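You operate a simulated robot arm through the tools that you are given. There is no shell and no other tool. Be economical: measure what you need, move in short steps, check, and stop when the job is done.

Carry out the task below with a simulated robot arm. There is one attempt and no reset: what you move stays moved.

TASK
Crank the counter to 50 on the buff stack, then store the stack in the dark drawer.
Fine: zero the counter first; the window ends on 50 CARDS, a red slip in the stack; shut the drawer; leave the other stacks.

Only the result counts: the job must be done as asked and must still hold three seconds after the hand-in. Knocking over, shifting, dropping, spilling or breaking anything else fails it.

THE ROBOT
A 7-joint arm with a two-finger parallel gripper, fixed in place. Base frame: the origin is at the foot of the arm, x ahead of it, y to its left, z up. Readings come in m, rad, newtons and seconds.
With the tool pointing down near the work surface it reaches from about 0.22 to 0.74 m from the base axis. Its first joint turns from -2.897 to 2.897 rad. Payload 1.57 kg.
Tool frame: the origin (TCP) lies between the finger pads and is the grasp point; the fingertips stand 0.03 m ahead of it; z points along the fingers, y is the line along which they close. Largest opening 0.11 m; finger width 0.024, thickness 0.012; the body of the gripper, 0.048 by 0.112 m, starts 0.078 m behind the TCP.
Orientation is told as [roll, pitch, yaw] about the base's x, y, z axes, in that order, counted from this pose: with the fingers straight down and closing along the base's y, the tool's x points along the base's -x, its y along +y and its z along -z.

THE INTERFACE
- The arm moves only by the tool arm_command. Its argument "commands" is one flat list of numbers, 6 for each row, row after row: the shift along the base's x, y, z in m, then the turn, a rotation vector about the base's x, y, z in rad. In form: [tx, ty, tz, ax, ay, az, tx, ty, tz, ax, ay, az, ...]. A call has 1 to 8 rows; each row shifts and turns the commanded pose from where the row before left it. "fingers" is the closure, from 0 (fully open) to 1 (shut), set as the call begins (left out, the last holds). Rows are played at 5 a second. More than 0.05 m and 0.15 rad between two rows, or a gripper value outside its range, and nothing of the call is played. Where a pose cannot be reached the arm comes as near as it can. A force on the tool above 90 N (or 10 N above the force at the start of the call, whichever is more), or a blocked arm, ends the call early, and 0.2 s more pass. Each finger travels about 0.045 m/s and halts on what it meets, pressing with about 41 N; the grip force reading is that of the motor and also rises with nothing between the fingers. The clock runs only during rows and for 0.2 s after the last one: add rows that do not move to give the fingers time. It gives the time, the measured TCP pose, the force on the tool (base axes), the opening and the grip force at its end, in the units of the frame above (readings bear some noise).
- Cameras (640 x 400 px; columns grow to the right, rows downward): "scene" is fixed at [0.0502, -0.5018, 1.5636]; the picture's right is [0.66, -0.75, 0.00], its down [-0.54, -0.48, -0.70] and it looks along [0.52, 0.46, -0.72] (base axes); focal length 294 px, centre (320, 200). "wrist" rides on the gripper at [0.07, 0.016, -0.141] in the tool frame; the picture's right is [-0.23, 0.97, 0.00], its down [-0.86, -0.20, -0.48] and it looks along [-0.47, -0.11, 0.88] (tool axes); focal length 222 px, centre (320, 200). There is no depth. A picture from a camera that has moved, and an enlarged one, comes with that camera's place and axes in the base frame and with its lens.
- snapshot(camera): a new picture of that camera. The clock stands still meanwhile.
- move_column(by): slides the trunk up (or, below 0, down) by that many m; the arm rides with it, the base frame stays. It gives what a move gives, with no picture.
- close_up(camera, box): a new picture of the part [left, top, right, bottom] of that camera's present view, enlarged. The clock stands still meanwhile.
- close_job(): hands the job in; it is judged then, once.

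Go step by step. Nothing tells you positions but the pictures and the camera data: compare them with the known pose of the tool, close in by small moves and look again before you grip or let go. The budget is 120 turns and 68 pictures, counting those below and the enlarged ones. Unless the task says otherwise, let go and move clear before handing in, and close with one line.

The tools are called after "Call:" by a JSON object that holds its "fn" and its "kwargs". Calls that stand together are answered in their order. arm_command: Moves the arm, as the interface text tells. Its arguments: {"type":"object","properties":{"commands":{"type":"array","items":{"type":"number"}},"fingers":{"type":"number"}},"required":["commands"]} The other tools are called the same way: move_column (by) slides the trunk up or down; snapshot (camera) takes a picture; close_up (camera, box) takes an enlarged picture of a part of a camera's view; close_job () hands the job in.

At the start:

```text
clock: 0.0
eef_pos: [0.2484, 0.2934, 1.242]
ee_rot: [0.001, -0.001, 0.0]
contact_force: [-0.3, -0.2, 0.1]
grip_width: 0.1099
gripper_force: 0.0
trunk travel left (down, up): [-0.542, 0.048]
```

scene: 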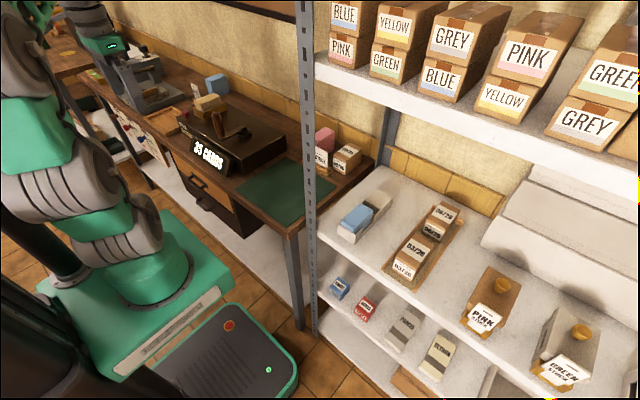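
wrist: 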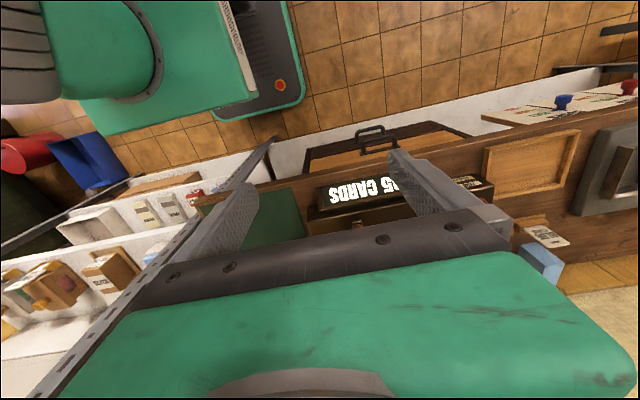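

I see a bench with a counter (window reading about 35 CARDS), a crank on top, drawers below, and a shelf rack on the right. I'll enlarge the counter area first.

Call:
{"fn": "close_up", "kwargs": {"camera": "scene", "box": [160, 60, 290, 150]}}

Call:
{"fn": "close_up", "kwargs": {"camera": "scene", "box": [160, 110, 380, 250]}}

Call:
{"fn": "close_up", "kwargs": {"camera": "scene", "box": [40, 20, 240, 150]}}

Call:
{"fn": "close_up", "kwargs": {"camera": "scene", "box": [310, 180, 480, 390]}}

```text
4.44 times, centred on (225, 105) of scene
camera zoom: at [0.0502, -0.5018, 1.5636], right [0.66, -0.75, 0.0], down [-0.54, -0.48, -0.7], along [0.52, 0.46, -0.72], focal length 1306 px, centre (742, 622)
```

zoom: 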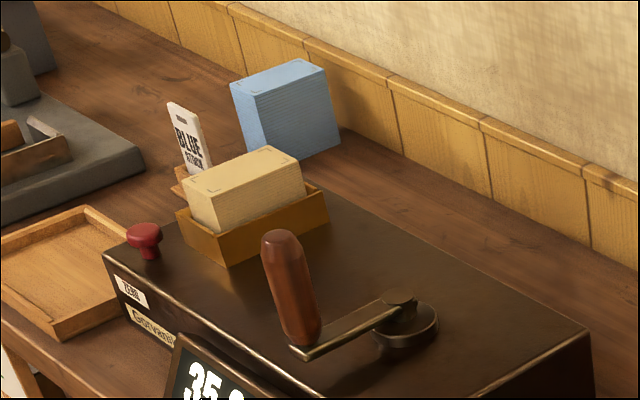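

```text
2.86 times, centred on (270, 180) of scene
camera zoom: at [0.0502, -0.5018, 1.5636], right [0.66, -0.75, 0.0], down [-0.54, -0.48, -0.7], along [0.52, 0.46, -0.72], focal length 840 px, centre (463, 257)
```

zoom: 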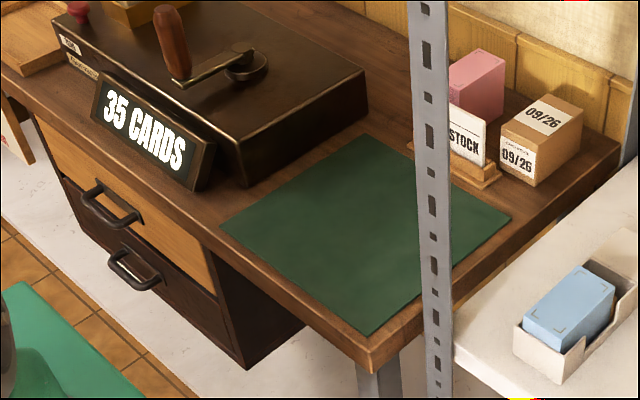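

```text
3.08 times, centred on (140, 85) of scene
camera zoom: at [0.0502, -0.5018, 1.5636], right [0.66, -0.75, 0.0], down [-0.54, -0.48, -0.7], along [0.52, 0.46, -0.72], focal length 904 px, centre (874, 554)
```

zoom: 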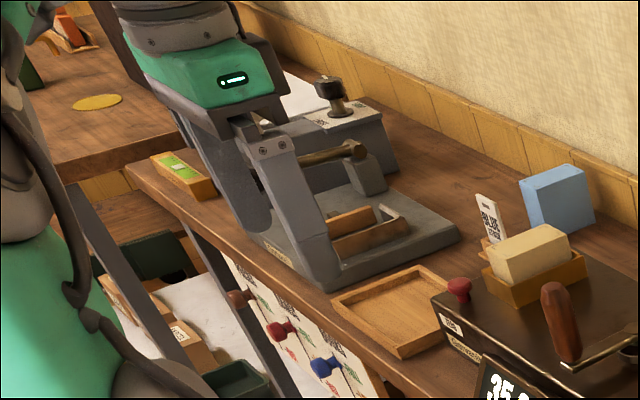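

```text
1.90 times, centred on (395, 285) of scene
camera zoom: at [0.0502, -0.5018, 1.5636], right [0.66, -0.75, 0.0], down [-0.54, -0.48, -0.7], along [0.52, 0.46, -0.72], focal length 560 px, centre (177, 38)
```

zoom: 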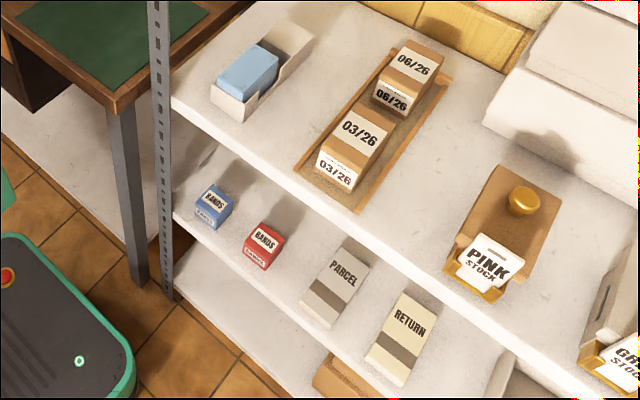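

The counter is near (0.46–0.68, 0.21–0.57) with its top at about z=0.945. The crank handle is near (0.50, 0.32), the zero knob near (0.51, 0.57), the buff stack near (0.57, 0.49), and the dark drawer is the lower one. I'll move the wrist camera over for a second view.

Call:
{"fn": "arm_command", "kwargs": {"commands": [0.03, 0.05, 0, 0, 0, 0, 0.03, 0.05, 0, 0, 0, 0, 0.02, 0.05, 0, 0, 0, 0, 0, 0, 0, 0, 0, 0]}}

Call:
{"fn": "snapshot", "kwargs": {"camera": "wrist"}}

```text
refused: row 1 steps farther than a row can; nothing moved
```

```text
61 pictures are left
camera wrist: at [0.179, 0.3096, 1.3829], right [0.23, 0.97, 0.0], down [0.86, -0.2, 0.48], along [0.47, -0.11, -0.88], focal length 222 px, centre (320, 200)
```

wrist: 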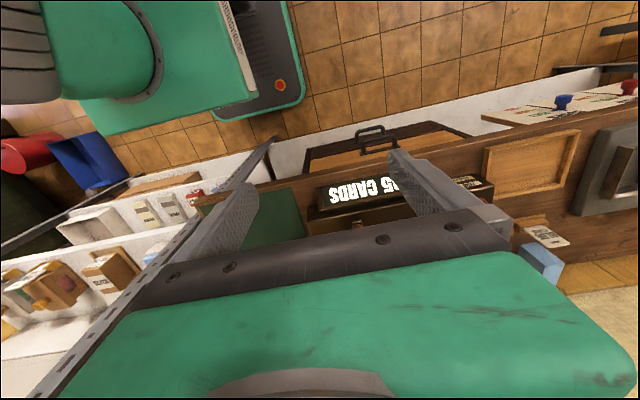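

My step was too long: each row is limited to 0.05 m in total. I'll repeat it with shorter rows.

Call:
{"fn": "arm_command", "kwargs": {"commands": [0.025, 0.04, 0, 0, 0, 0, 0.025, 0.04, 0, 0, 0, 0, 0.025, 0.04, 0, 0, 0, 0, 0.025, 0.04, 0, 0, 0, 0, 0.025, 0.04, 0, 0, 0, 0, 0.0, 0.04, 0, 0, 0, 0, 0, 0, 0, 0, 0, 0]}}

```text
clock: 1.6
eef_pos: [0.3654, 0.5136, 1.2355]
ee_rot: [-0.004, 0.0, 0.0]
contact_force: [0.6, -0.5, 0.0]
grip_width: 0.11
gripper_force: 0.1
out of reach, approached as far as the arm can: row 6
trunk travel left (down, up): [-0.542, 0.048]
```

Call:
{"fn": "snapshot", "kwargs": {"camera": "wrist"}}

```text
60 pictures are left
camera wrist: at [0.2969, 0.5301, 1.3769], right [0.23, 0.97, 0.0], down [0.86, -0.2, 0.48], along [0.47, -0.11, -0.88], focal length 222 px, centre (320, 200)
```

wrist: 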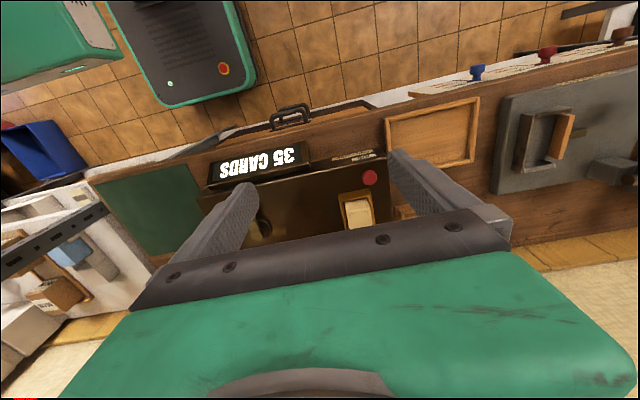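

The knob appears near (0.50, 0.58, 0.97). I'll close the fingers and descend toward a spot above and just short of the knob.

Call:
{"fn": "arm_command", "kwargs": {"commands": [0, 0, -0.045, 0, 0, 0, 0, 0, -0.045, 0, 0, 0, 0.02, 0.02, -0.03, 0, 0, 0, 0.03, 0.02, -0.02, 0, 0, 0, 0.03, 0.02, -0.02, 0, 0, 0, 0, 0, 0, 0, 0, 0], "fingers": 1}}

Call:
{"fn": "snapshot", "kwargs": {"camera": "wrist"}}

Call:
{"fn": "close_up", "kwargs": {"camera": "scene", "box": [120, 40, 280, 160]}}

```text
clock: 3.0
eef_pos: [0.4219, 0.5559, 1.0796]
ee_rot: [0.001, 0.0, 0.001]
contact_force: [0.1, 0.2, 0.3]
grip_width: 0.0
gripper_force: 7.7
out of reach, approached as far as the arm can: row 5
trunk travel left (down, up): [-0.542, 0.048]
```

```text
59 pictures are left
camera wrist: at [0.3538, 0.5713, 1.2213], right [0.23, 0.97, 0.0], down [0.86, -0.2, 0.48], along [0.47, -0.11, -0.88], focal length 222 px, centre (320, 200)
```

wrist: 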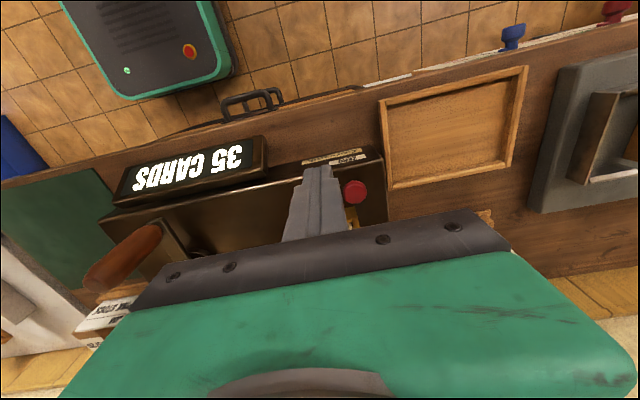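

```text
3.33 times, centred on (200, 100) of scene
camera zoom: at [0.0502, -0.5018, 1.5636], right [0.66, -0.75, 0.0], down [-0.54, -0.48, -0.7], along [0.52, 0.46, -0.72], focal length 980 px, centre (720, 533)
```

zoom: 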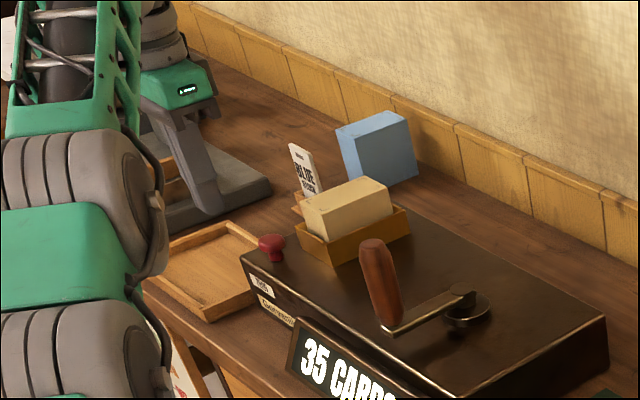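

The knob is at about (0.487, 0.585), top near z=0.98, beyond the straight-down reach. I'll tilt the tool outward about 0.3 rad and approach to just above the knob.

Call:
{"fn": "arm_command", "kwargs": {"commands": [0, 0, 0, 0.1, -0.083, 0, 0, 0, 0, 0.1, -0.083, 0, 0.02, 0.01, -0.01, 0.03, -0.025, 0, 0.02, 0.01, -0.01, 0, 0, 0, 0, 0, 0, 0, 0, 0]}}

Call:
{"fn": "snapshot", "kwargs": {"camera": "wrist"}}

```text
clock: 4.2
eef_pos: [0.4658, 0.5735, 1.0641]
ee_rot: [0.232, -0.191, -0.024]
contact_force: [-0.2, -0.6, 0.3]
grip_width: 0.0
gripper_force: 21.3
trunk travel left (down, up): [-0.542, 0.048]
```

```text
57 pictures are left
camera wrist: at [0.3707, 0.5596, 1.189], right [0.2, 0.94, 0.26], down [0.75, -0.32, 0.57], along [0.63, 0.08, -0.78], focal length 222 px, centre (320, 200)
```

wrist: 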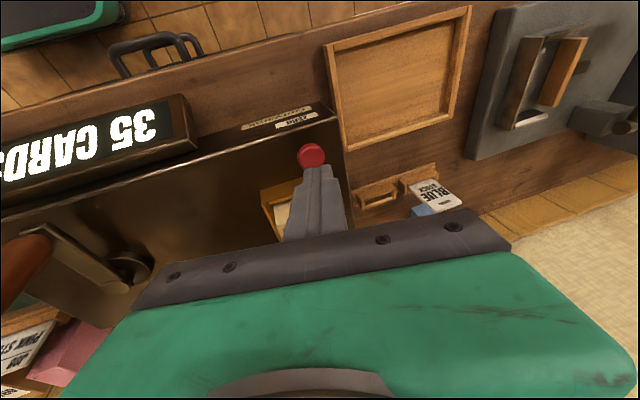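

The knob is confirmed at (0.484, 0.585) and the fingertip is just short of it. I'll shift over it and press down in small steps.

Call:
{"fn": "arm_command", "kwargs": {"commands": [0.013, 0.005, -0.015, 0, 0, 0, 0, 0, -0.015, 0, 0, 0, 0, 0, -0.01, 0, 0, 0, 0, 0, -0.01, 0, 0, 0, 0, 0, -0.008, 0, 0, 0, 0, 0, -0.006, 0, 0, 0]}}

Call:
{"fn": "snapshot", "kwargs": {"camera": "wrist"}}

Call:
{"fn": "close_up", "kwargs": {"camera": "scene", "box": [120, 70, 280, 190]}}

```text
clock: 5.6
eef_pos: [0.4802, 0.5794, 1.0029]
ee_rot: [0.235, -0.192, -0.023]
contact_force: [-1.8, 1.5, 8.4]
grip_width: 0.0
gripper_force: 20.9
trunk travel left (down, up): [-0.542, 0.048]
```

```text
56 pictures are left
camera wrist: at [0.3844, 0.5645, 1.1274], right [0.2, 0.94, 0.27], down [0.75, -0.32, 0.57], along [0.63, 0.09, -0.77], focal length 222 px, centre (320, 200)
```

wrist: 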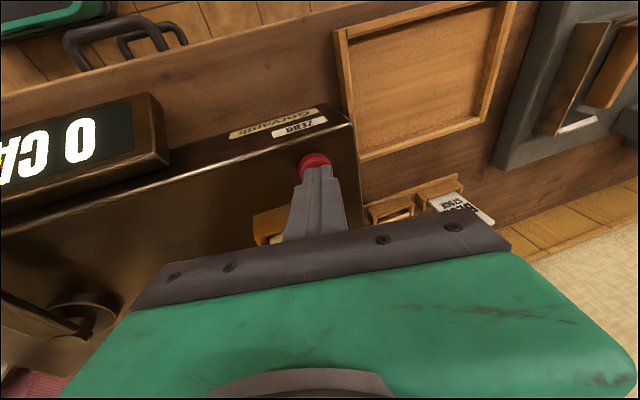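

```text
3.33 times, centred on (200, 130) of scene
camera zoom: at [0.0502, -0.5018, 1.5636], right [0.66, -0.75, 0.0], down [-0.54, -0.48, -0.7], along [0.52, 0.46, -0.72], focal length 980 px, centre (720, 433)
```

zoom: 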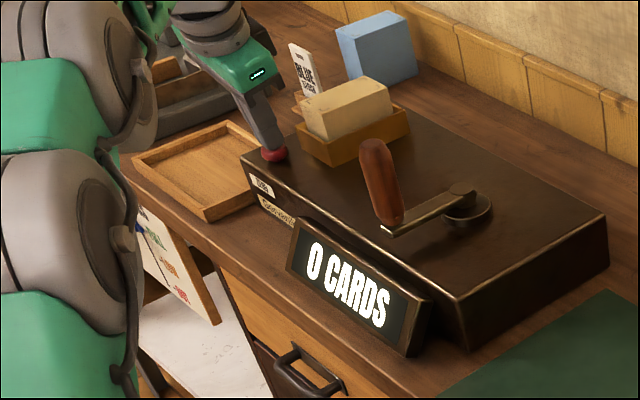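

The window now shows 0 CARDS. I'll lift off, straighten the tool, and move toward the crank handle with the fingers opening.

Call:
{"fn": "arm_command", "kwargs": {"commands": [0, 0, 0.03, 0, 0, 0, -0.01, -0.01, 0.045, 0, 0, 0, -0.02, -0.02, 0.04, 0, 0, 0, -0.03, -0.035, 0.01, -0.08, 0.065, 0, -0.01, -0.045, 0, -0.08, 0.065, 0, 0, -0.045, 0, -0.07, 0.06, 0, 0, -0.045, 0, 0, 0, 0, 0, -0.045, 0, 0, 0, 0]}}

Call:
{"fn": "snapshot", "kwargs": {"camera": "wrist"}}

```text
clock: 7.4
eef_pos: [0.4072, 0.3353, 1.1237]
ee_rot: [0.0, -0.003, 0.0]
contact_force: [0.1, 0.0, -0.2]
grip_width: 0.0002
gripper_force: 21.0
trunk travel left (down, up): [-0.542, 0.048]
```

```text
54 pictures are left
camera wrist: at [0.338, 0.3508, 1.2653], right [0.23, 0.97, 0.0], down [0.85, -0.2, 0.48], along [0.47, -0.11, -0.88], focal length 222 px, centre (320, 200)
```

wrist: 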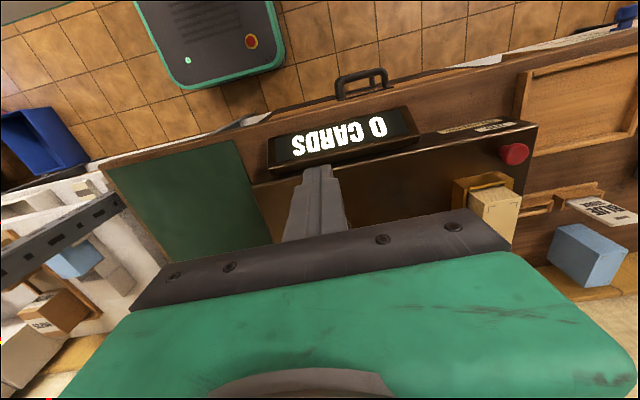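

I'll rise a bit and open the fingers so the wrist camera can see the crank handle between them.

Call:
{"fn": "arm_command", "kwargs": {"commands": [0.02, 0, 0.04, 0, 0, 0, 0.02, 0, 0.04, 0, 0, 0, 0, 0, 0, 0, 0, 0, 0, 0, 0, 0, 0, 0, 0, 0, 0, 0, 0, 0, 0, 0, 0, 0, 0, 0], "fingers": 0}}

Call:
{"fn": "snapshot", "kwargs": {"camera": "wrist"}}

```text
clock: 8.8
eef_pos: [0.4471, 0.3361, 1.2036]
ee_rot: [-0.001, -0.001, 0.001]
contact_force: [0.2, -0.4, -0.1]
grip_width: 0.11
gripper_force: 0.0
trunk travel left (down, up): [-0.542, 0.048]
```

```text
53 pictures are left
camera wrist: at [0.3779, 0.3521, 1.3443], right [0.23, 0.97, 0.0], down [0.85, -0.2, 0.48], along [0.47, -0.11, -0.88], focal length 222 px, centre (320, 200)
```

wrist: 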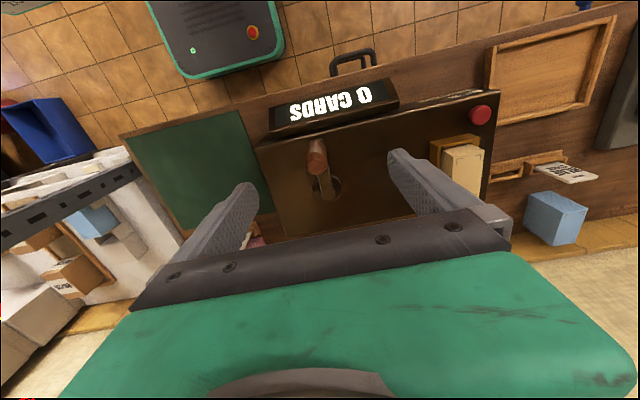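

Call:
{"fn": "close_up", "kwargs": {"camera": "wrist", "box": [260, 100, 420, 200]}}

Call:
{"fn": "close_up", "kwargs": {"camera": "scene", "box": [176, 80, 304, 160]}}

```text
4.00 times, centred on (340, 150) of wrist
camera zoom: at [0.3779, 0.3521, 1.3443], right [0.23, 0.97, 0.0], down [0.85, -0.2, 0.48], along [0.47, -0.11, -0.88], focal length 888 px, centre (240, 400)
```

zoom: 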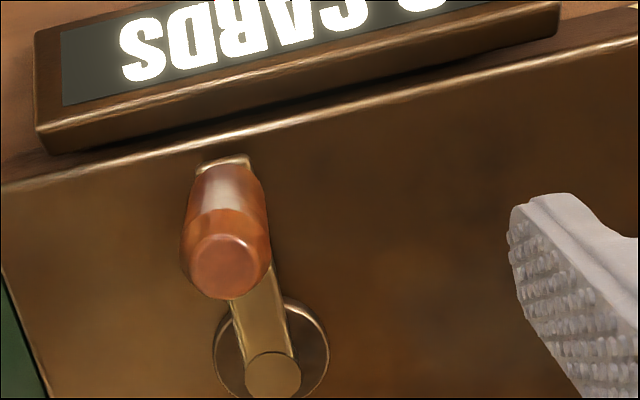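

```text
5.00 times, centred on (240, 120) of scene
camera zoom: at [0.0502, -0.5018, 1.5636], right [0.66, -0.75, 0.0], down [-0.54, -0.48, -0.7], along [0.52, 0.46, -0.72], focal length 1470 px, centre (720, 600)
```

zoom: 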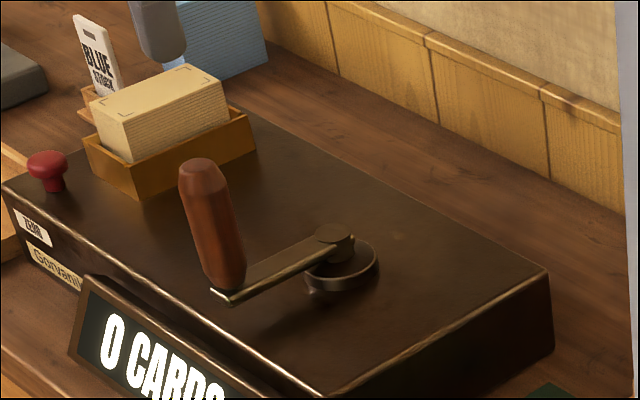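

The handle axis is at (0.472, 0.324), top z=1.07; the hub is at (0.567, 0.324), so the radius is about 0.095. I'll tilt the tool 0.3 rad forward for reach and lower the open fingers around the handle.

Call:
{"fn": "arm_command", "kwargs": {"commands": [0, 0, 0, 0, -0.15, 0, 0, 0, 0, 0, -0.15, 0, 0.025, -0.012, -0.03, 0, 0, 0, 0, 0, -0.045, 0, 0, 0, 0, 0, -0.045, 0, 0, 0, 0, 0, -0.045, 0, 0, 0, 0, 0, 0, 0, 0, 0]}}

Call:
{"fn": "snapshot", "kwargs": {"camera": "wrist"}}

Call:
{"fn": "close_up", "kwargs": {"camera": "scene", "box": [176, 80, 304, 160]}}

```text
clock: 10.4
eef_pos: [0.4716, 0.3219, 1.0455]
ee_rot: [0.0, -0.302, 0.0]
contact_force: [-0.5, -0.1, -0.2]
grip_width: 0.1103
gripper_force: 0.1
trunk travel left (down, up): [-0.542, 0.048]
```

```text
50 pictures are left
camera wrist: at [0.3642, 0.338, 1.1585], right [0.22, 0.97, 0.07], down [0.67, -0.2, 0.71], along [0.71, -0.11, -0.7], focal length 222 px, centre (320, 200)
```

wrist: 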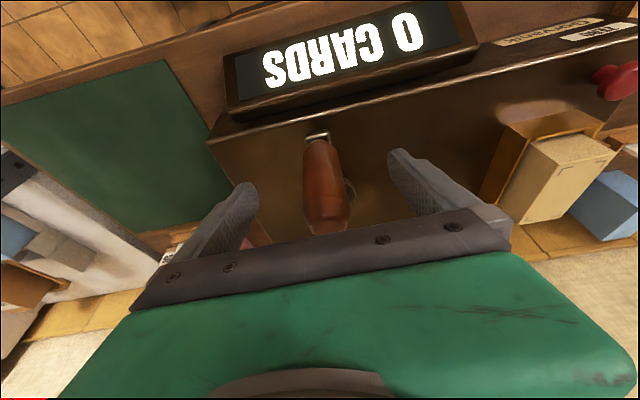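

```text
5.00 times, centred on (240, 120) of scene
camera zoom: at [0.0502, -0.5018, 1.5636], right [0.66, -0.75, 0.0], down [-0.54, -0.48, -0.7], along [0.52, 0.46, -0.72], focal length 1470 px, centre (720, 600)
```

zoom: 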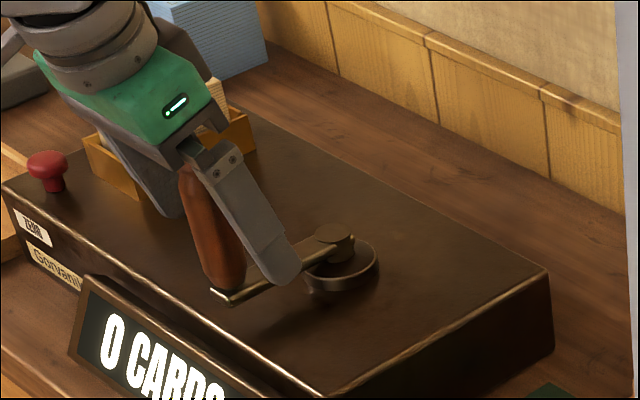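

The fingers straddle the handle, so I'll grip it.

Call:
{"fn": "arm_command", "kwargs": {"commands": [0, 0, 0, 0, 0, 0, 0, 0, 0, 0, 0, 0, 0, 0, 0, 0, 0, 0, 0, 0, 0, 0, 0, 0, 0, 0, 0, 0, 0, 0, 0, 0, 0, 0, 0, 0], "fingers": 1}}

```text
clock: 11.8
eef_pos: [0.4719, 0.3218, 1.0443]
ee_rot: [-0.001, -0.301, -0.001]
contact_force: [-1.0, 0.3, 0.2]
grip_width: 0.0308
gripper_force: 26.4
trunk travel left (down, up): [-0.542, 0.048]
```

Gripped at 0.031 m. I'll turn clockwise (seen from above) by 45° and read the window.

Call:
{"fn": "arm_command", "kwargs": {"commands": [0.0018, 0.0185, 0, 0, 0, 0, 0.0054, 0.0179, 0, 0, 0, 0, 0.0088, 0.0164, 0, 0, 0, 0, 0.0118, 0.0144, 0, 0, 0, 0]}}

Call:
{"fn": "close_up", "kwargs": {"camera": "scene", "box": [160, 90, 304, 180]}}

```text
clock: 12.8
eef_pos: [0.4997, 0.3901, 1.0449]
ee_rot: [0.007, -0.306, 0.0]
contact_force: [-8.2, 11.3, 24.6]
grip_width: 0.0304
gripper_force: 40.3
trunk travel left (down, up): [-0.542, 0.048]
```

```text
4.44 times, centred on (232, 135) of scene
camera zoom: at [0.0502, -0.5018, 1.5636], right [0.66, -0.75, 0.0], down [-0.54, -0.48, -0.7], along [0.52, 0.46, -0.72], focal length 1306 px, centre (711, 489)
```

zoom: 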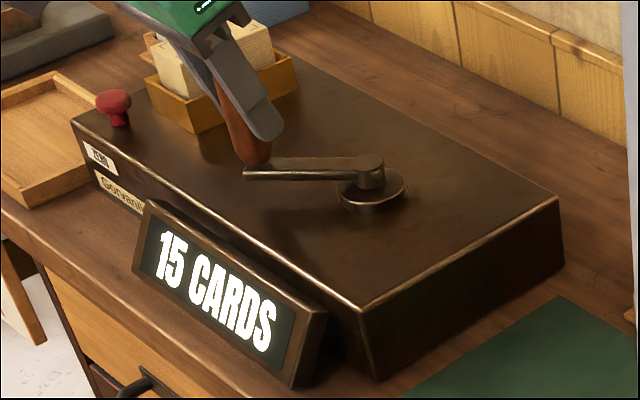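

45° gave 15 cards, about 3° per card, so 50 needs about 150°. I'll continue to about 112° and read again.

Call:
{"fn": "arm_command", "kwargs": {"commands": [0.0144, 0.0118, 0, 0, 0, 0, 0.0164, 0.0088, 0, 0, 0, 0, 0.0179, 0.0054, 0, 0, 0, 0, 0.0185, 0.0018, 0, 0, 0, 0, 0.0185, -0.0018, 0, 0, 0, 0, 0.0179, -0.0054, 0, 0, 0, 0]}}

Call:
{"fn": "close_up", "kwargs": {"camera": "scene", "box": [160, 90, 304, 180]}}

```text
clock: 14.2
eef_pos: [0.6008, 0.4044, 1.0434]
ee_rot: [0.004, -0.302, -0.003]
contact_force: [-20.0, -45.0, 31.0]
grip_width: 0.0304
gripper_force: 39.6
trunk travel left (down, up): [-0.542, 0.048]
```

```text
4.44 times, centred on (232, 135) of scene
camera zoom: at [0.0502, -0.5018, 1.5636], right [0.66, -0.75, 0.0], down [-0.54, -0.48, -0.7], along [0.52, 0.46, -0.72], focal length 1306 px, centre (711, 489)
```

zoom: 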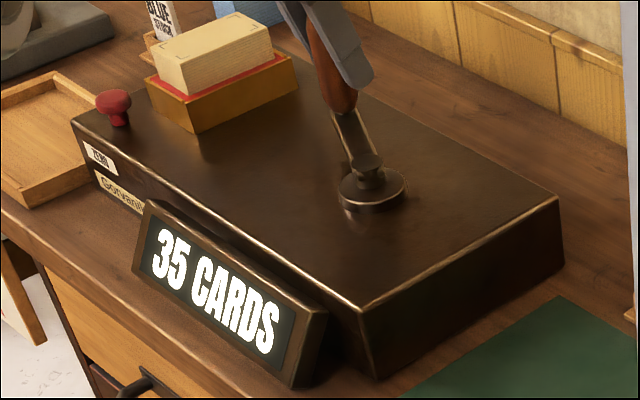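

It reads 35, and a red slip now shows at the stack. The force suggests my circle was slightly large; refitting gives centre (0.560, 0.326) and radius 0.089. I'll continue about 33° on that circle.

Call:
{"fn": "arm_command", "kwargs": {"commands": [0.0114, -0.0165, 0, 0, 0, 0, 0.0124, -0.0117, 0, 0, 0, 0, 0.0098, -0.0138, 0, 0, 0, 0]}}

Call:
{"fn": "close_up", "kwargs": {"camera": "scene", "box": [160, 70, 304, 160]}}

```text
clock: 15.0
eef_pos: [0.6391, 0.3697, 1.0419]
ee_rot: [0.002, -0.309, -0.002]
contact_force: [10.2, 5.1, 21.6]
grip_width: 0.0303
gripper_force: 39.5
trunk travel left (down, up): [-0.542, 0.048]
```

```text
4.44 times, centred on (232, 115) of scene
camera zoom: at [0.0502, -0.5018, 1.5636], right [0.66, -0.75, 0.0], down [-0.54, -0.48, -0.7], along [0.52, 0.46, -0.72], focal length 1306 px, centre (711, 578)
```

zoom: 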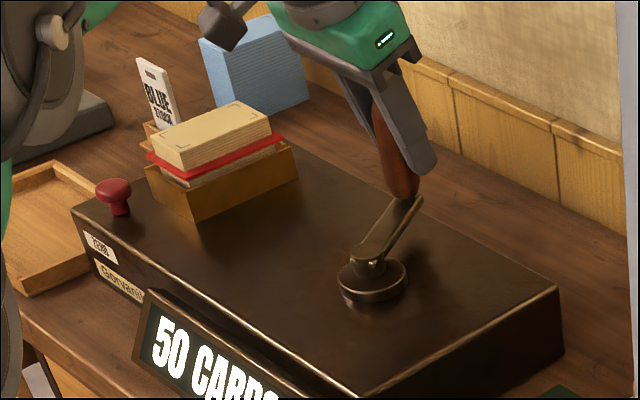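

It reads 50 with the red slip in the stack. To keep off the step boundary I'll advance a few degrees, check, then release.

Call:
{"fn": "arm_command", "kwargs": {"commands": [0.0014, -0.0047, 0, 0, 0, 0, 0, 0, 0, 0, 0, 0]}}

Call:
{"fn": "close_up", "kwargs": {"camera": "scene", "box": [160, 80, 304, 170]}}

```text
clock: 15.6
eef_pos: [0.6401, 0.3652, 1.0426]
ee_rot: [0.004, -0.309, 0.001]
contact_force: [14.8, 8.6, 24.6]
grip_width: 0.0302
gripper_force: 39.2
trunk travel left (down, up): [-0.542, 0.048]
```

```text
4.44 times, centred on (232, 125) of scene
camera zoom: at [0.0502, -0.5018, 1.5636], right [0.66, -0.75, 0.0], down [-0.54, -0.48, -0.7], along [0.52, 0.46, -0.72], focal length 1306 px, centre (711, 533)
```

zoom: 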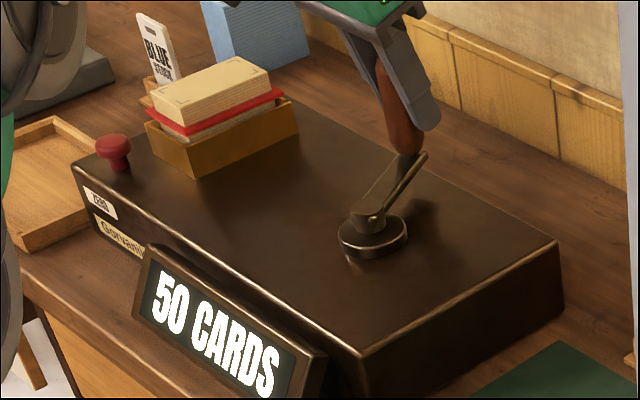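

Still 50. I'll open the fingers and back away up along the tool axis.

Call:
{"fn": "arm_command", "kwargs": {"commands": [0, 0, 0, 0, 0, 0, 0, 0, 0, 0, 0, 0, 0, 0, 0, 0, 0, 0, 0, 0, 0, 0, 0, 0, -0.01, 0, 0.04, 0, 0, 0, -0.015, 0, 0.045, 0, 0, 0, -0.015, 0, 0.045, 0, 0, 0, -0.03, 0, 0.03, 0, 0, 0], "fingers": 0}}

Call:
{"fn": "close_up", "kwargs": {"camera": "scene", "box": [160, 70, 320, 170]}}

```text
clock: 17.4
eef_pos: [0.5646, 0.3643, 1.1803]
ee_rot: [0.0, -0.303, 0.002]
contact_force: [0.0, 0.2, -0.1]
grip_width: 0.1103
gripper_force: 0.2
out of reach, approached as far as the arm can: row 7, 8
trunk travel left (down, up): [-0.542, 0.048]
```

```text
4.00 times, centred on (240, 120) of scene
camera zoom: at [0.0502, -0.5018, 1.5636], right [0.66, -0.75, 0.0], down [-0.54, -0.48, -0.7], along [0.52, 0.46, -0.72], focal length 1176 px, centre (640, 520)
```

zoom: 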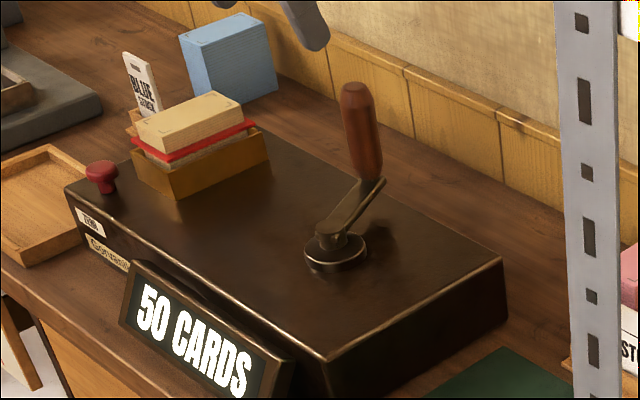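

The counter holds at 50. Next is the dark drawer: I'll pull back to x≈0.25 with the tool upright and look at the handles from above.

Call:
{"fn": "arm_command", "kwargs": {"commands": [-0.045, 0, 0.01, 0, 0.15, 0, -0.045, 0, 0, 0, 0.15, 0, -0.045, 0, 0, 0, 0, 0, -0.045, 0, 0, 0, 0, 0, -0.045, 0, 0, 0, 0, 0, -0.045, 0, 0, 0, 0, 0, -0.045, 0, 0, 0, 0, 0]}}

Call:
{"fn": "snapshot", "kwargs": {"camera": "wrist"}}

Call:
{"fn": "close_up", "kwargs": {"camera": "scene", "box": [140, 130, 300, 230]}}

```text
clock: 19.0
eef_pos: [0.247, 0.3702, 1.1857]
ee_rot: [0.002, -0.001, 0.0]
contact_force: [-0.8, -0.4, -0.2]
grip_width: 0.11
gripper_force: 0.0
out of reach, approached as far as the arm can: row 1, 2
trunk travel left (down, up): [-0.542, 0.048]
```

```text
43 pictures are left
camera wrist: at [0.1768, 0.3854, 1.3274], right [0.23, 0.97, 0.0], down [0.85, -0.2, 0.48], along [0.47, -0.11, -0.88], focal length 222 px, centre (320, 200)
```

wrist: 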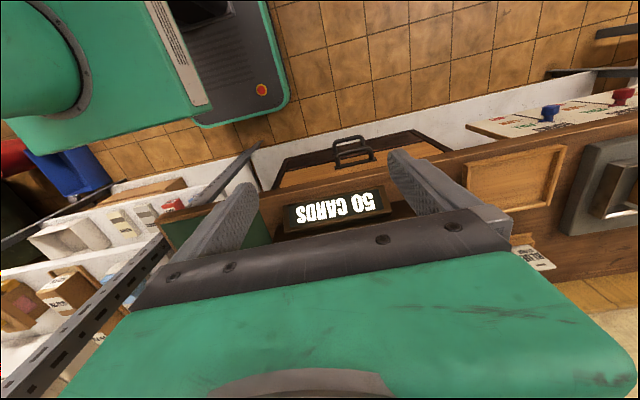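

```text
4.00 times, centred on (220, 180) of scene
camera zoom: at [0.0502, -0.5018, 1.5636], right [0.66, -0.75, 0.0], down [-0.54, -0.48, -0.7], along [0.52, 0.46, -0.72], focal length 1176 px, centre (720, 280)
```

zoom: 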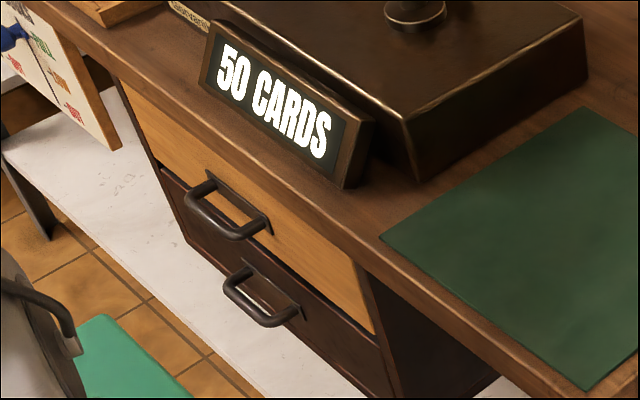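

Call:
{"fn": "close_up", "kwargs": {"camera": "wrist", "box": [256, 100, 416, 200]}}

```text
4.00 times, centred on (336, 150) of wrist
camera zoom: at [0.1768, 0.3854, 1.3274], right [0.23, 0.97, 0.0], down [0.85, -0.2, 0.48], along [0.47, -0.11, -0.88], focal length 888 px, centre (256, 400)
```

zoom: 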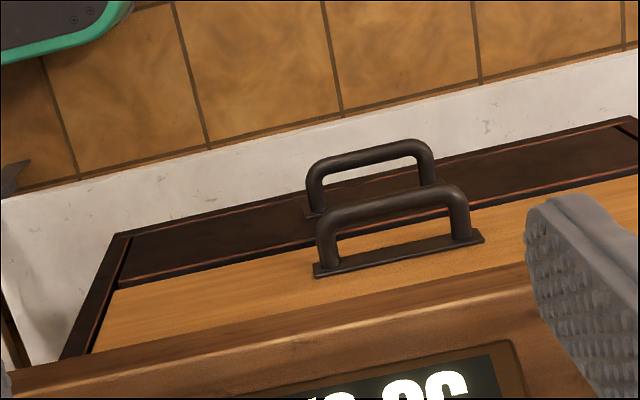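

The lower handle bar is centred at about (0.358, 0.433, 0.639), the upper at (0.360, 0.435, 0.761). To grip the lower bar I'll yaw the tool 90° and later tilt it forward. First the yaw.

Call:
{"fn": "arm_command", "kwargs": {"commands": [0, 0.01, 0, 0, 0, 0.148, 0, 0.01, 0, 0, 0, 0.148, 0, 0.01, 0, 0, 0, 0.148, 0, 0.01, 0, 0, 0, 0.148, 0, 0.01, 0, 0, 0, 0.148, 0, 0.01, 0, 0, 0, 0.148, 0, 0, 0, 0, 0, 0.148, 0, 0, 0, 0, 0, 0.148]}}

Call:
{"fn": "arm_command", "kwargs": {"commands": [0, 0, 0, 0, 0, 0.148, 0, 0, 0, 0, 0, 0.148, 0, 0, 0, 0, 0, 0.0908]}}

Call:
{"fn": "move_column", "kwargs": {"by": -0.3}}

```text
clock: 20.8
eef_pos: [0.2458, 0.4256, 1.1874]
ee_rot: [0.0, -0.001, 1.187]
contact_force: [1.0, 0.4, -0.2]
grip_width: 0.1099
gripper_force: 0.1
trunk travel left (down, up): [-0.542, 0.048]
```

```text
clock: 21.6
eef_pos: [0.2453, 0.4281, 1.1878]
ee_rot: [0.0, 0.001, 1.572]
contact_force: [0.7, 0.5, 0.3]
grip_width: 0.1102
gripper_force: 0.2
trunk travel left (down, up): [-0.542, 0.048]
```

```text
clock: 24.6
eef_pos: [0.2436, 0.4276, 0.8892]
ee_rot: [0.001, -0.002, 1.572]
contact_force: [-0.4, 1.1, -0.2]
grip_width: 0.1101
gripper_force: 0.1
trunk travel left (down, up): [-0.242, 0.348]
```

Now I'll tilt the tool forward by about 60° while lowering to a pre-grasp pose in front of the lower handle.

Call:
{"fn": "arm_command", "kwargs": {"commands": [0, 0, 0, 0, -0.149, 0, 0, 0, 0, 0, -0.149, 0, 0, 0, -0.03, 0, -0.149, 0, 0, 0.002, -0.04, 0, -0.149, 0, 0, 0.002, -0.04, 0, -0.149, 0, 0, 0, -0.04, 0, -0.149, 0, 0, 0, -0.04, 0, -0.149, 0, 0, 0, 0, 0, 0, 0]}}

Call:
{"fn": "snapshot", "kwargs": {"camera": "wrist"}}

Call:
{"fn": "snapshot", "kwargs": {"camera": "scene"}}

```text
clock: 26.4
eef_pos: [0.2446, 0.4316, 0.7004]
ee_rot: [-1.045, 0.001, 1.573]
contact_force: [0.2, 0.0, -0.3]
grip_width: 0.1099
gripper_force: 0.0
trunk travel left (down, up): [-0.242, 0.348]
```

```text
40 pictures are left
camera wrist: at [0.1153, 0.3617, 0.7577], right [-0.49, 0.23, -0.84], down [-0.32, 0.85, 0.41], along [0.81, 0.47, -0.35], focal length 222 px, centre (320, 200)
```

wrist: 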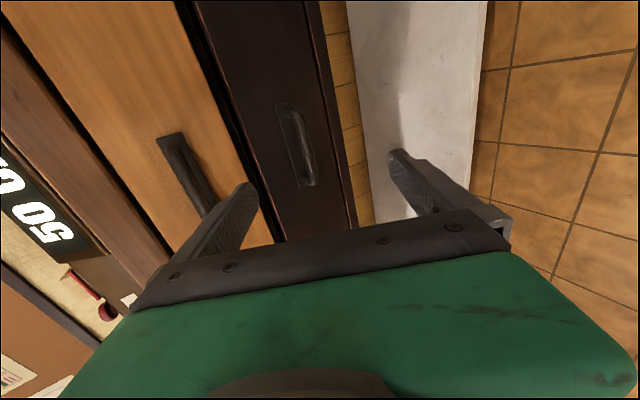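

```text
39 pictures are left
```

scene: 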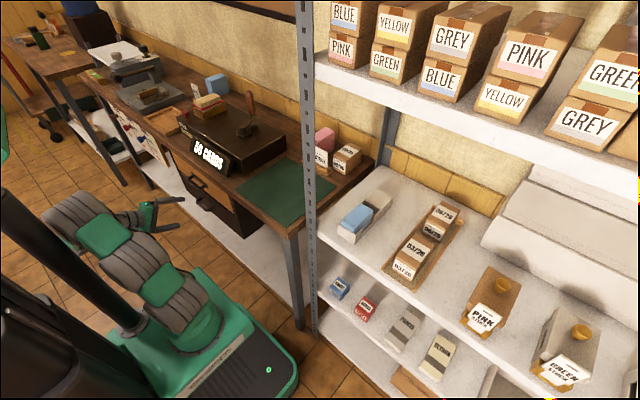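

Call:
{"fn": "close_up", "kwargs": {"camera": "wrist", "box": [220, 90, 380, 190]}}

Call:
{"fn": "close_up", "kwargs": {"camera": "scene", "box": [120, 150, 280, 250]}}

```text
4.00 times, centred on (300, 140) of wrist
camera zoom: at [0.1153, 0.3617, 0.7577], right [-0.49, 0.23, -0.84], down [-0.32, 0.85, 0.41], along [0.81, 0.47, -0.35], focal length 888 px, centre (400, 440)
```

zoom: 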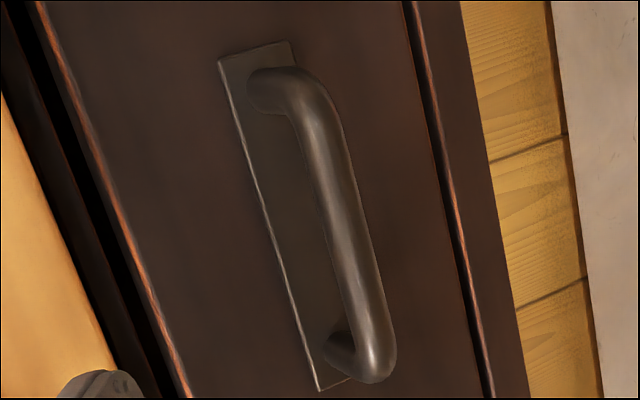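

```text
4.00 times, centred on (200, 200) of scene
camera zoom: at [0.0502, -0.5018, 1.5636], right [0.66, -0.75, 0.0], down [-0.54, -0.48, -0.7], along [0.52, 0.46, -0.72], focal length 1176 px, centre (800, 200)
```

zoom: 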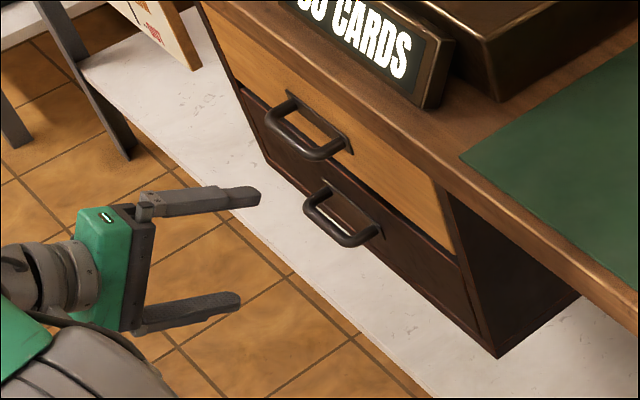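

The lower bar is in view at about (0.358, 0.433, 0.65). I'll partly close the fingers to clear the drawer face and move halfway in.

Call:
{"fn": "arm_command", "kwargs": {"commands": [0.03, 0, -0.0135, 0, 0, 0, 0.03, 0.001, -0.0135, 0, 0, 0, 0, 0, 0, 0, 0, 0, 0, 0, 0, 0, 0, 0], "fingers": 0.58}}

Call:
{"fn": "snapshot", "kwargs": {"camera": "wrist"}}

```text
clock: 27.4
eef_pos: [0.3042, 0.4304, 0.6732]
ee_rot: [-1.045, 0.001, 1.572]
contact_force: [0.2, -0.3, -0.3]
grip_width: 0.0459
gripper_force: 0.1
trunk travel left (down, up): [-0.242, 0.348]
```

```text
36 pictures are left
camera wrist: at [0.1749, 0.361, 0.7307], right [-0.49, 0.23, -0.84], down [-0.31, 0.85, 0.41], along [0.81, 0.47, -0.35], focal length 222 px, centre (320, 200)
```

wrist: 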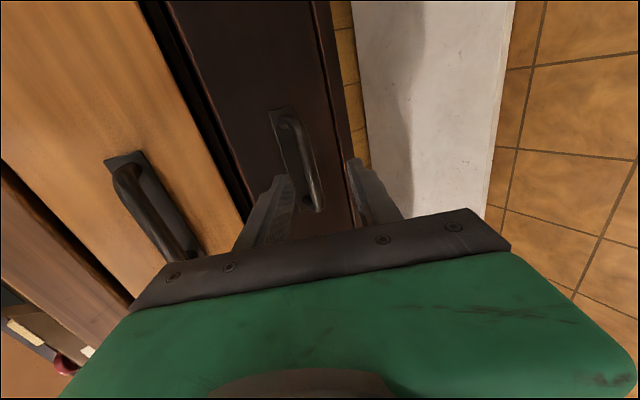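

The bar sits slightly above the finger midline. I'll correct for that while advancing the last 4 cm.

Call:
{"fn": "arm_command", "kwargs": {"commands": [0.015, 0.002, -0.002, 0, 0, 0, 0.015, 0, -0.005, 0, 0, 0, 0.0134, 0, -0.005, 0, 0, 0, 0, 0, 0, 0, 0, 0]}}

Call:
{"fn": "snapshot", "kwargs": {"camera": "wrist"}}

Call:
{"fn": "close_up", "kwargs": {"camera": "scene", "box": [140, 160, 268, 240]}}

```text
clock: 28.6
eef_pos: [0.3442, 0.4328, 0.6657]
ee_rot: [-1.051, -0.009, 1.571]
contact_force: [-85.0, -20.6, 34.6]
grip_width: 0.0361
gripper_force: 0.1
trunk travel left (down, up): [-0.242, 0.348]
stopped in row 4: the force on the tool passed its limit (the readings are from after the stop); the commanded pose is now the measured one
```

```text
35 pictures are left
camera wrist: at [0.2142, 0.3633, 0.7221], right [-0.48, 0.23, -0.84], down [-0.32, 0.85, 0.42], along [0.82, 0.47, -0.34], focal length 222 px, centre (320, 200)
```

wrist: 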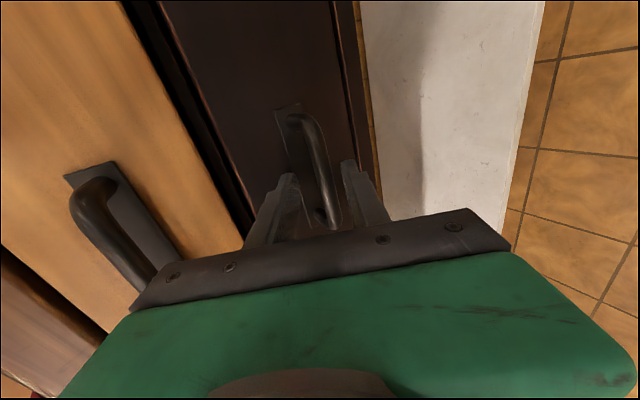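

```text
5.00 times, centred on (204, 200) of scene
camera zoom: at [0.0502, -0.5018, 1.5636], right [0.66, -0.75, 0.0], down [-0.54, -0.48, -0.7], along [0.52, 0.46, -0.72], focal length 1470 px, centre (900, 200)
```

zoom: 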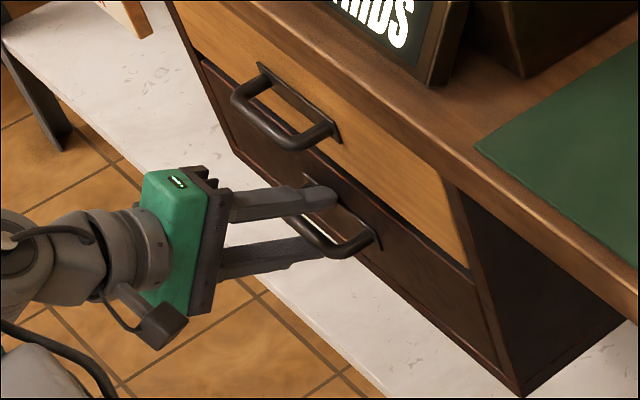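

The upper fingertip touched the drawer face, and the bar is between the fingers. I'll back off 7 mm and close.

Call:
{"fn": "arm_command", "kwargs": {"commands": [-0.007, 0, 0.0, 0, 0, 0, 0, 0, 0, 0, 0, 0, 0, 0, 0, 0, 0, 0, 0, 0, 0, 0, 0, 0], "fingers": 1}}

Call:
{"fn": "snapshot", "kwargs": {"camera": "wrist"}}

```text
clock: 29.6
eef_pos: [0.3427, 0.4285, 0.6579]
ee_rot: [-1.043, 0.005, 1.562]
contact_force: [0.6, -25.4, -0.5]
grip_width: 0.0128
gripper_force: 29.8
trunk travel left (down, up): [-0.242, 0.348]
```

```text
33 pictures are left
camera wrist: at [0.2131, 0.3597, 0.7156], right [-0.49, 0.23, -0.84], down [-0.31, 0.86, 0.41], along [0.82, 0.46, -0.35], focal length 222 px, centre (320, 200)
```

wrist: 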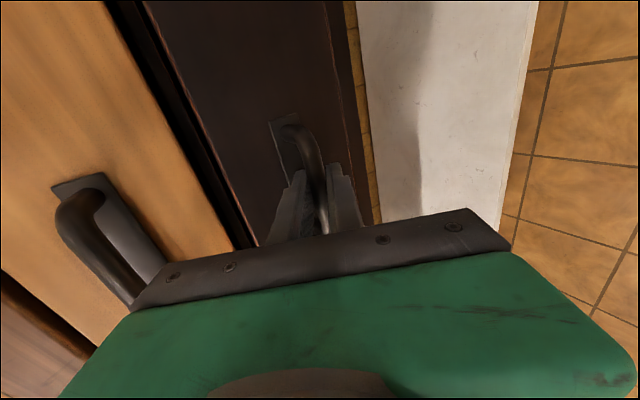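

Grip on the bar is solid (0.0128 m). I'll pull the drawer out about 16 cm.

Call:
{"fn": "arm_command", "kwargs": {"commands": [-0.01, 0, 0, 0, 0, 0, -0.02, 0, 0, 0, 0, 0, -0.02, 0, 0, 0, 0, 0, -0.022, 0, 0, 0, 0, 0, -0.022, 0, 0, 0, 0, 0, -0.022, 0, 0, 0, 0, 0, -0.022, 0, 0, 0, 0, 0, -0.022, 0, 0, 0, 0, 0]}}

Call:
{"fn": "close_up", "kwargs": {"camera": "scene", "box": [100, 120, 292, 240]}}

```text
clock: 31.4
eef_pos: [0.2143, 0.4306, 0.6645]
ee_rot: [-1.027, -0.019, 1.498]
contact_force: [-1.7, 13.5, -56.2]
grip_width: 0.014
gripper_force: 30.6
trunk travel left (down, up): [-0.242, 0.348]
```

```text
3.33 times, centred on (196, 180) of scene
camera zoom: at [0.0502, -0.5018, 1.5636], right [0.66, -0.75, 0.0], down [-0.54, -0.48, -0.7], along [0.52, 0.46, -0.72], focal length 980 px, centre (733, 267)
```

zoom: 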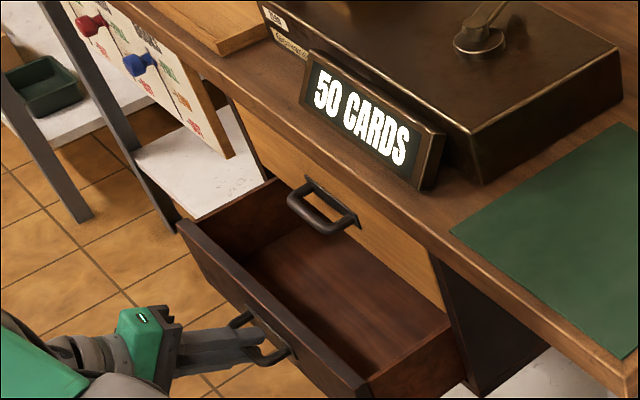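

The drawer came out about 13 cm and lags the command. I'll wait a moment to see whether it is at its stop.

Call:
{"fn": "arm_command", "kwargs": {"commands": [0, 0, 0, 0, 0, 0, 0, 0, 0, 0, 0, 0, -0.01, 0, -0.006, 0, 0, 0, -0.01, 0, 0, 0, 0, 0, 0, 0, 0, 0, 0, 0]}}

```text
clock: 32.6
eef_pos: [0.212, 0.4274, 0.6643]
ee_rot: [-1.026, -0.033, 1.448]
contact_force: [-1.0, 31.8, -12.3]
grip_width: 0.0153
gripper_force: 31.1
trunk travel left (down, up): [-0.242, 0.348]
```

The arm is at its joint limit in this tilted pose, since there's no pull force. I'll rotate the grip around the bar toward vertical, which gives room to pull further.

Call:
{"fn": "arm_command", "kwargs": {"commands": [0.025, 0, 0.003, 0, 0, 0, 0.022, 0, 0.002, 0, 0.1, 0, 0, 0, 0, 0, 0.14, 0, 0, 0, 0, 0, 0.14, 0, 0, 0, 0, 0, 0.14, 0, 0, 0, 0, 0, 0.14, 0, 0, 0, 0, 0, 0, 0]}}

Call:
{"fn": "close_up", "kwargs": {"camera": "scene", "box": [100, 120, 292, 240]}}

```text
clock: 34.2
eef_pos: [0.2107, 0.4323, 0.6584]
ee_rot: [-0.383, 0.003, 1.569]
contact_force: [0.3, -14.5, -10.0]
grip_width: 0.0131
gripper_force: 29.8
trunk travel left (down, up): [-0.242, 0.348]
```

```text
3.33 times, centred on (196, 180) of scene
camera zoom: at [0.0502, -0.5018, 1.5636], right [0.66, -0.75, 0.0], down [-0.54, -0.48, -0.7], along [0.52, 0.46, -0.72], focal length 980 px, centre (733, 267)
```

zoom: 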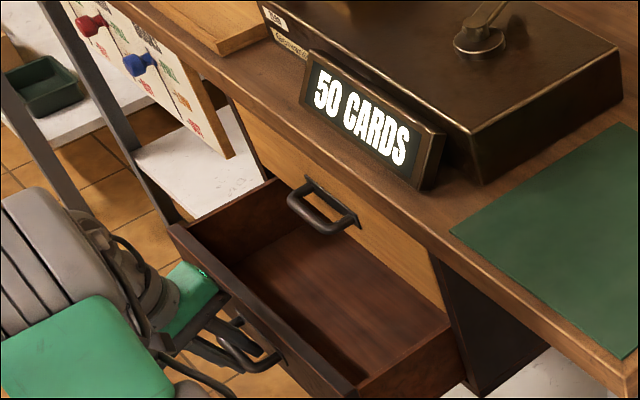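

Rotation around the bar worked. I'll pull a bit further now.

Call:
{"fn": "arm_command", "kwargs": {"commands": [-0.015, 0, 0, 0, 0, 0, -0.015, 0, 0, 0, 0, 0, -0.015, 0, 0, 0, 0, 0, -0.015, 0, 0, 0, 0, 0, 0, 0, 0, 0, 0, 0]}}

Call:
{"fn": "close_up", "kwargs": {"camera": "scene", "box": [100, 120, 292, 240]}}

```text
clock: 35.4
eef_pos: [0.1591, 0.4332, 0.6616]
ee_rot: [-0.391, -0.007, 1.55]
contact_force: [89.2, 4.8, -6.6]
grip_width: 0.031
gripper_force: 40.3
trunk travel left (down, up): [-0.242, 0.348]
```

```text
3.33 times, centred on (196, 180) of scene
camera zoom: at [0.0502, -0.5018, 1.5636], right [0.66, -0.75, 0.0], down [-0.54, -0.48, -0.7], along [0.52, 0.46, -0.72], focal length 980 px, centre (733, 267)
```

zoom: 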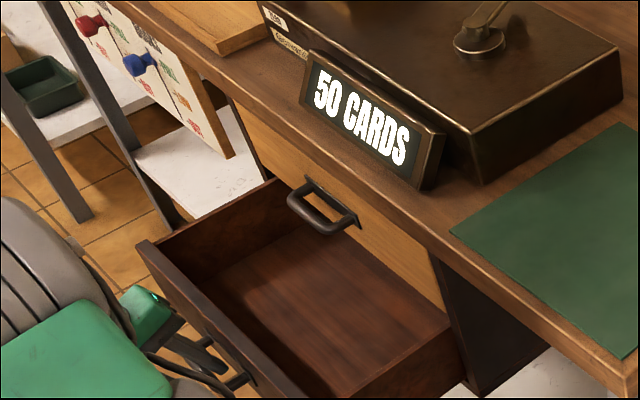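

The drawer is fully out (about 18 cm). I'll relax the pull, open the fingers part-way, and back off along the tool axis.

Call:
{"fn": "arm_command", "kwargs": {"commands": [0.012, 0, 0, 0, 0, 0, 0, 0, 0, 0, 0, 0, 0, 0, 0, 0, 0, 0], "fingers": 0.65}}

Call:
{"fn": "arm_command", "kwargs": {"commands": [-0.008, 0, 0.02, 0, 0, 0, -0.016, 0, 0.04, 0, 0, 0, -0.01, 0, 0.04, 0, 0, 0, 0, 0, 0.045, 0, 0, 0, 0, 0, 0.045, 0, 0, 0, 0, 0, 0.045, 0, 0, 0]}}

Call:
{"fn": "close_up", "kwargs": {"camera": "scene", "box": [100, 120, 292, 240]}}

```text
clock: 36.2
eef_pos: [0.1627, 0.4339, 0.6602]
ee_rot: [-0.384, 0.0, 1.567]
contact_force: [-0.7, 0.5, 0.3]
grip_width: 0.0385
gripper_force: 0.1
trunk travel left (down, up): [-0.242, 0.348]
```

```text
clock: 37.6
eef_pos: [0.1301, 0.4314, 0.8981]
ee_rot: [-0.383, -0.001, 1.567]
contact_force: [-0.6, 0.4, -0.5]
grip_width: 0.0385
gripper_force: 0.1
trunk travel left (down, up): [-0.242, 0.348]
```

```text
3.33 times, centred on (196, 180) of scene
camera zoom: at [0.0502, -0.5018, 1.5636], right [0.66, -0.75, 0.0], down [-0.54, -0.48, -0.7], along [0.52, 0.46, -0.72], focal length 980 px, centre (733, 267)
```

zoom: 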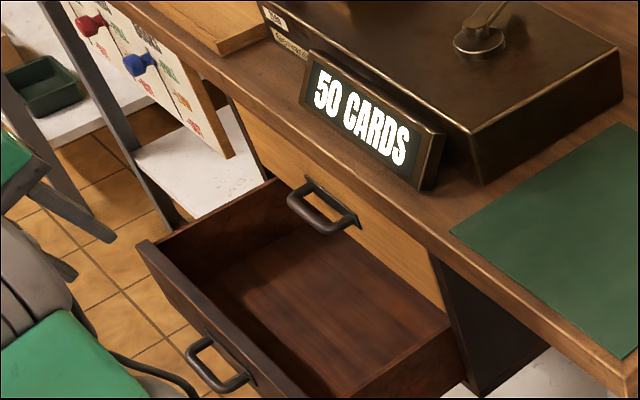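

The drawer is open and clear. Now I'll look closely at the stack.

Call:
{"fn": "close_up", "kwargs": {"camera": "scene", "box": [176, 80, 240, 120]}}

```text
10.00 times, centred on (208, 100) of scene
camera zoom: at [0.0502, -0.5018, 1.5636], right [0.66, -0.75, 0.0], down [-0.54, -0.48, -0.7], along [0.52, 0.46, -0.72], focal length 2939 px, centre (1440, 1200)
```

zoom: 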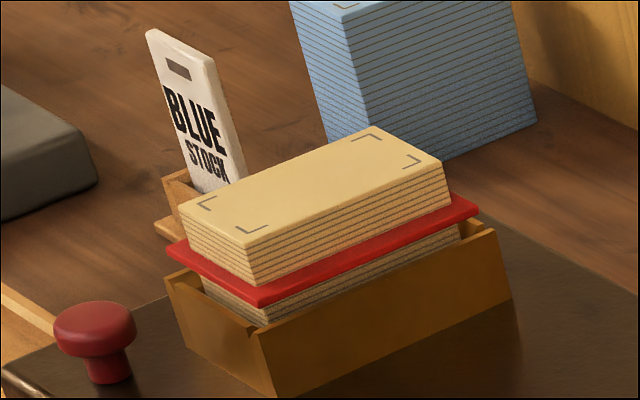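

The stack is about 0.09 (x) by 0.048 (y), centred near (0.571, 0.549) with its top at about z≈1.013, just above the tray rim. I'll raise the trunk, straighten up and undo the yaw.

Call:
{"fn": "move_column", "kwargs": {"by": 0.345}}

Call:
{"fn": "arm_command", "kwargs": {"commands": [0.03, 0, 0, 0, 0.13, 0, 0.03, 0, 0, 0, 0.13, 0, 0.03, 0, 0, 0, 0.124, 0, 0, 0, 0, 0, 0, -0.148, 0, 0, 0, 0, 0, -0.148, 0, 0, 0, 0, 0, -0.148, 0, 0, 0, 0, 0, -0.148, 0, 0, 0, 0, 0, -0.148], "fingers": 0}}

Call:
{"fn": "arm_command", "kwargs": {"commands": [0, 0, 0, 0, 0, -0.148, 0, 0, 0, 0, 0, -0.148, 0, 0, 0, 0, 0, -0.148, 0, 0, 0, 0, 0, -0.148, 0, 0, 0, 0, 0, -0.148, 0, 0, 0, 0, 0, -0.0908, 0.03, 0.02, -0.02, 0, 0, 0, 0.03, 0.02, -0.02, 0, 0, 0]}}

```text
clock: 41.0
eef_pos: [0.13, 0.4309, 1.2411]
ee_rot: [-0.384, -0.001, 1.567]
contact_force: [-0.6, 0.0, 0.0]
grip_width: 0.0384
gripper_force: 0.1
trunk travel left (down, up): [-0.587, 0.003]
```

```text
clock: 42.8
eef_pos: [0.216, 0.4346, 1.2424]
ee_rot: [-0.001, 0.001, 0.824]
contact_force: [0.1, 0.1, -0.9]
grip_width: 0.1099
gripper_force: 0.0
out of reach, approached as far as the arm can: row 3
trunk travel left (down, up): [-0.587, 0.003]
```

```text
clock: 44.5
eef_pos: [0.2757, 0.4759, 1.2019]
ee_rot: [-0.001, 0.001, -0.005]
contact_force: [-0.1, 1.2, -0.1]
grip_width: 0.11
gripper_force: 0.1
trunk travel left (down, up): [-0.587, 0.003]
```

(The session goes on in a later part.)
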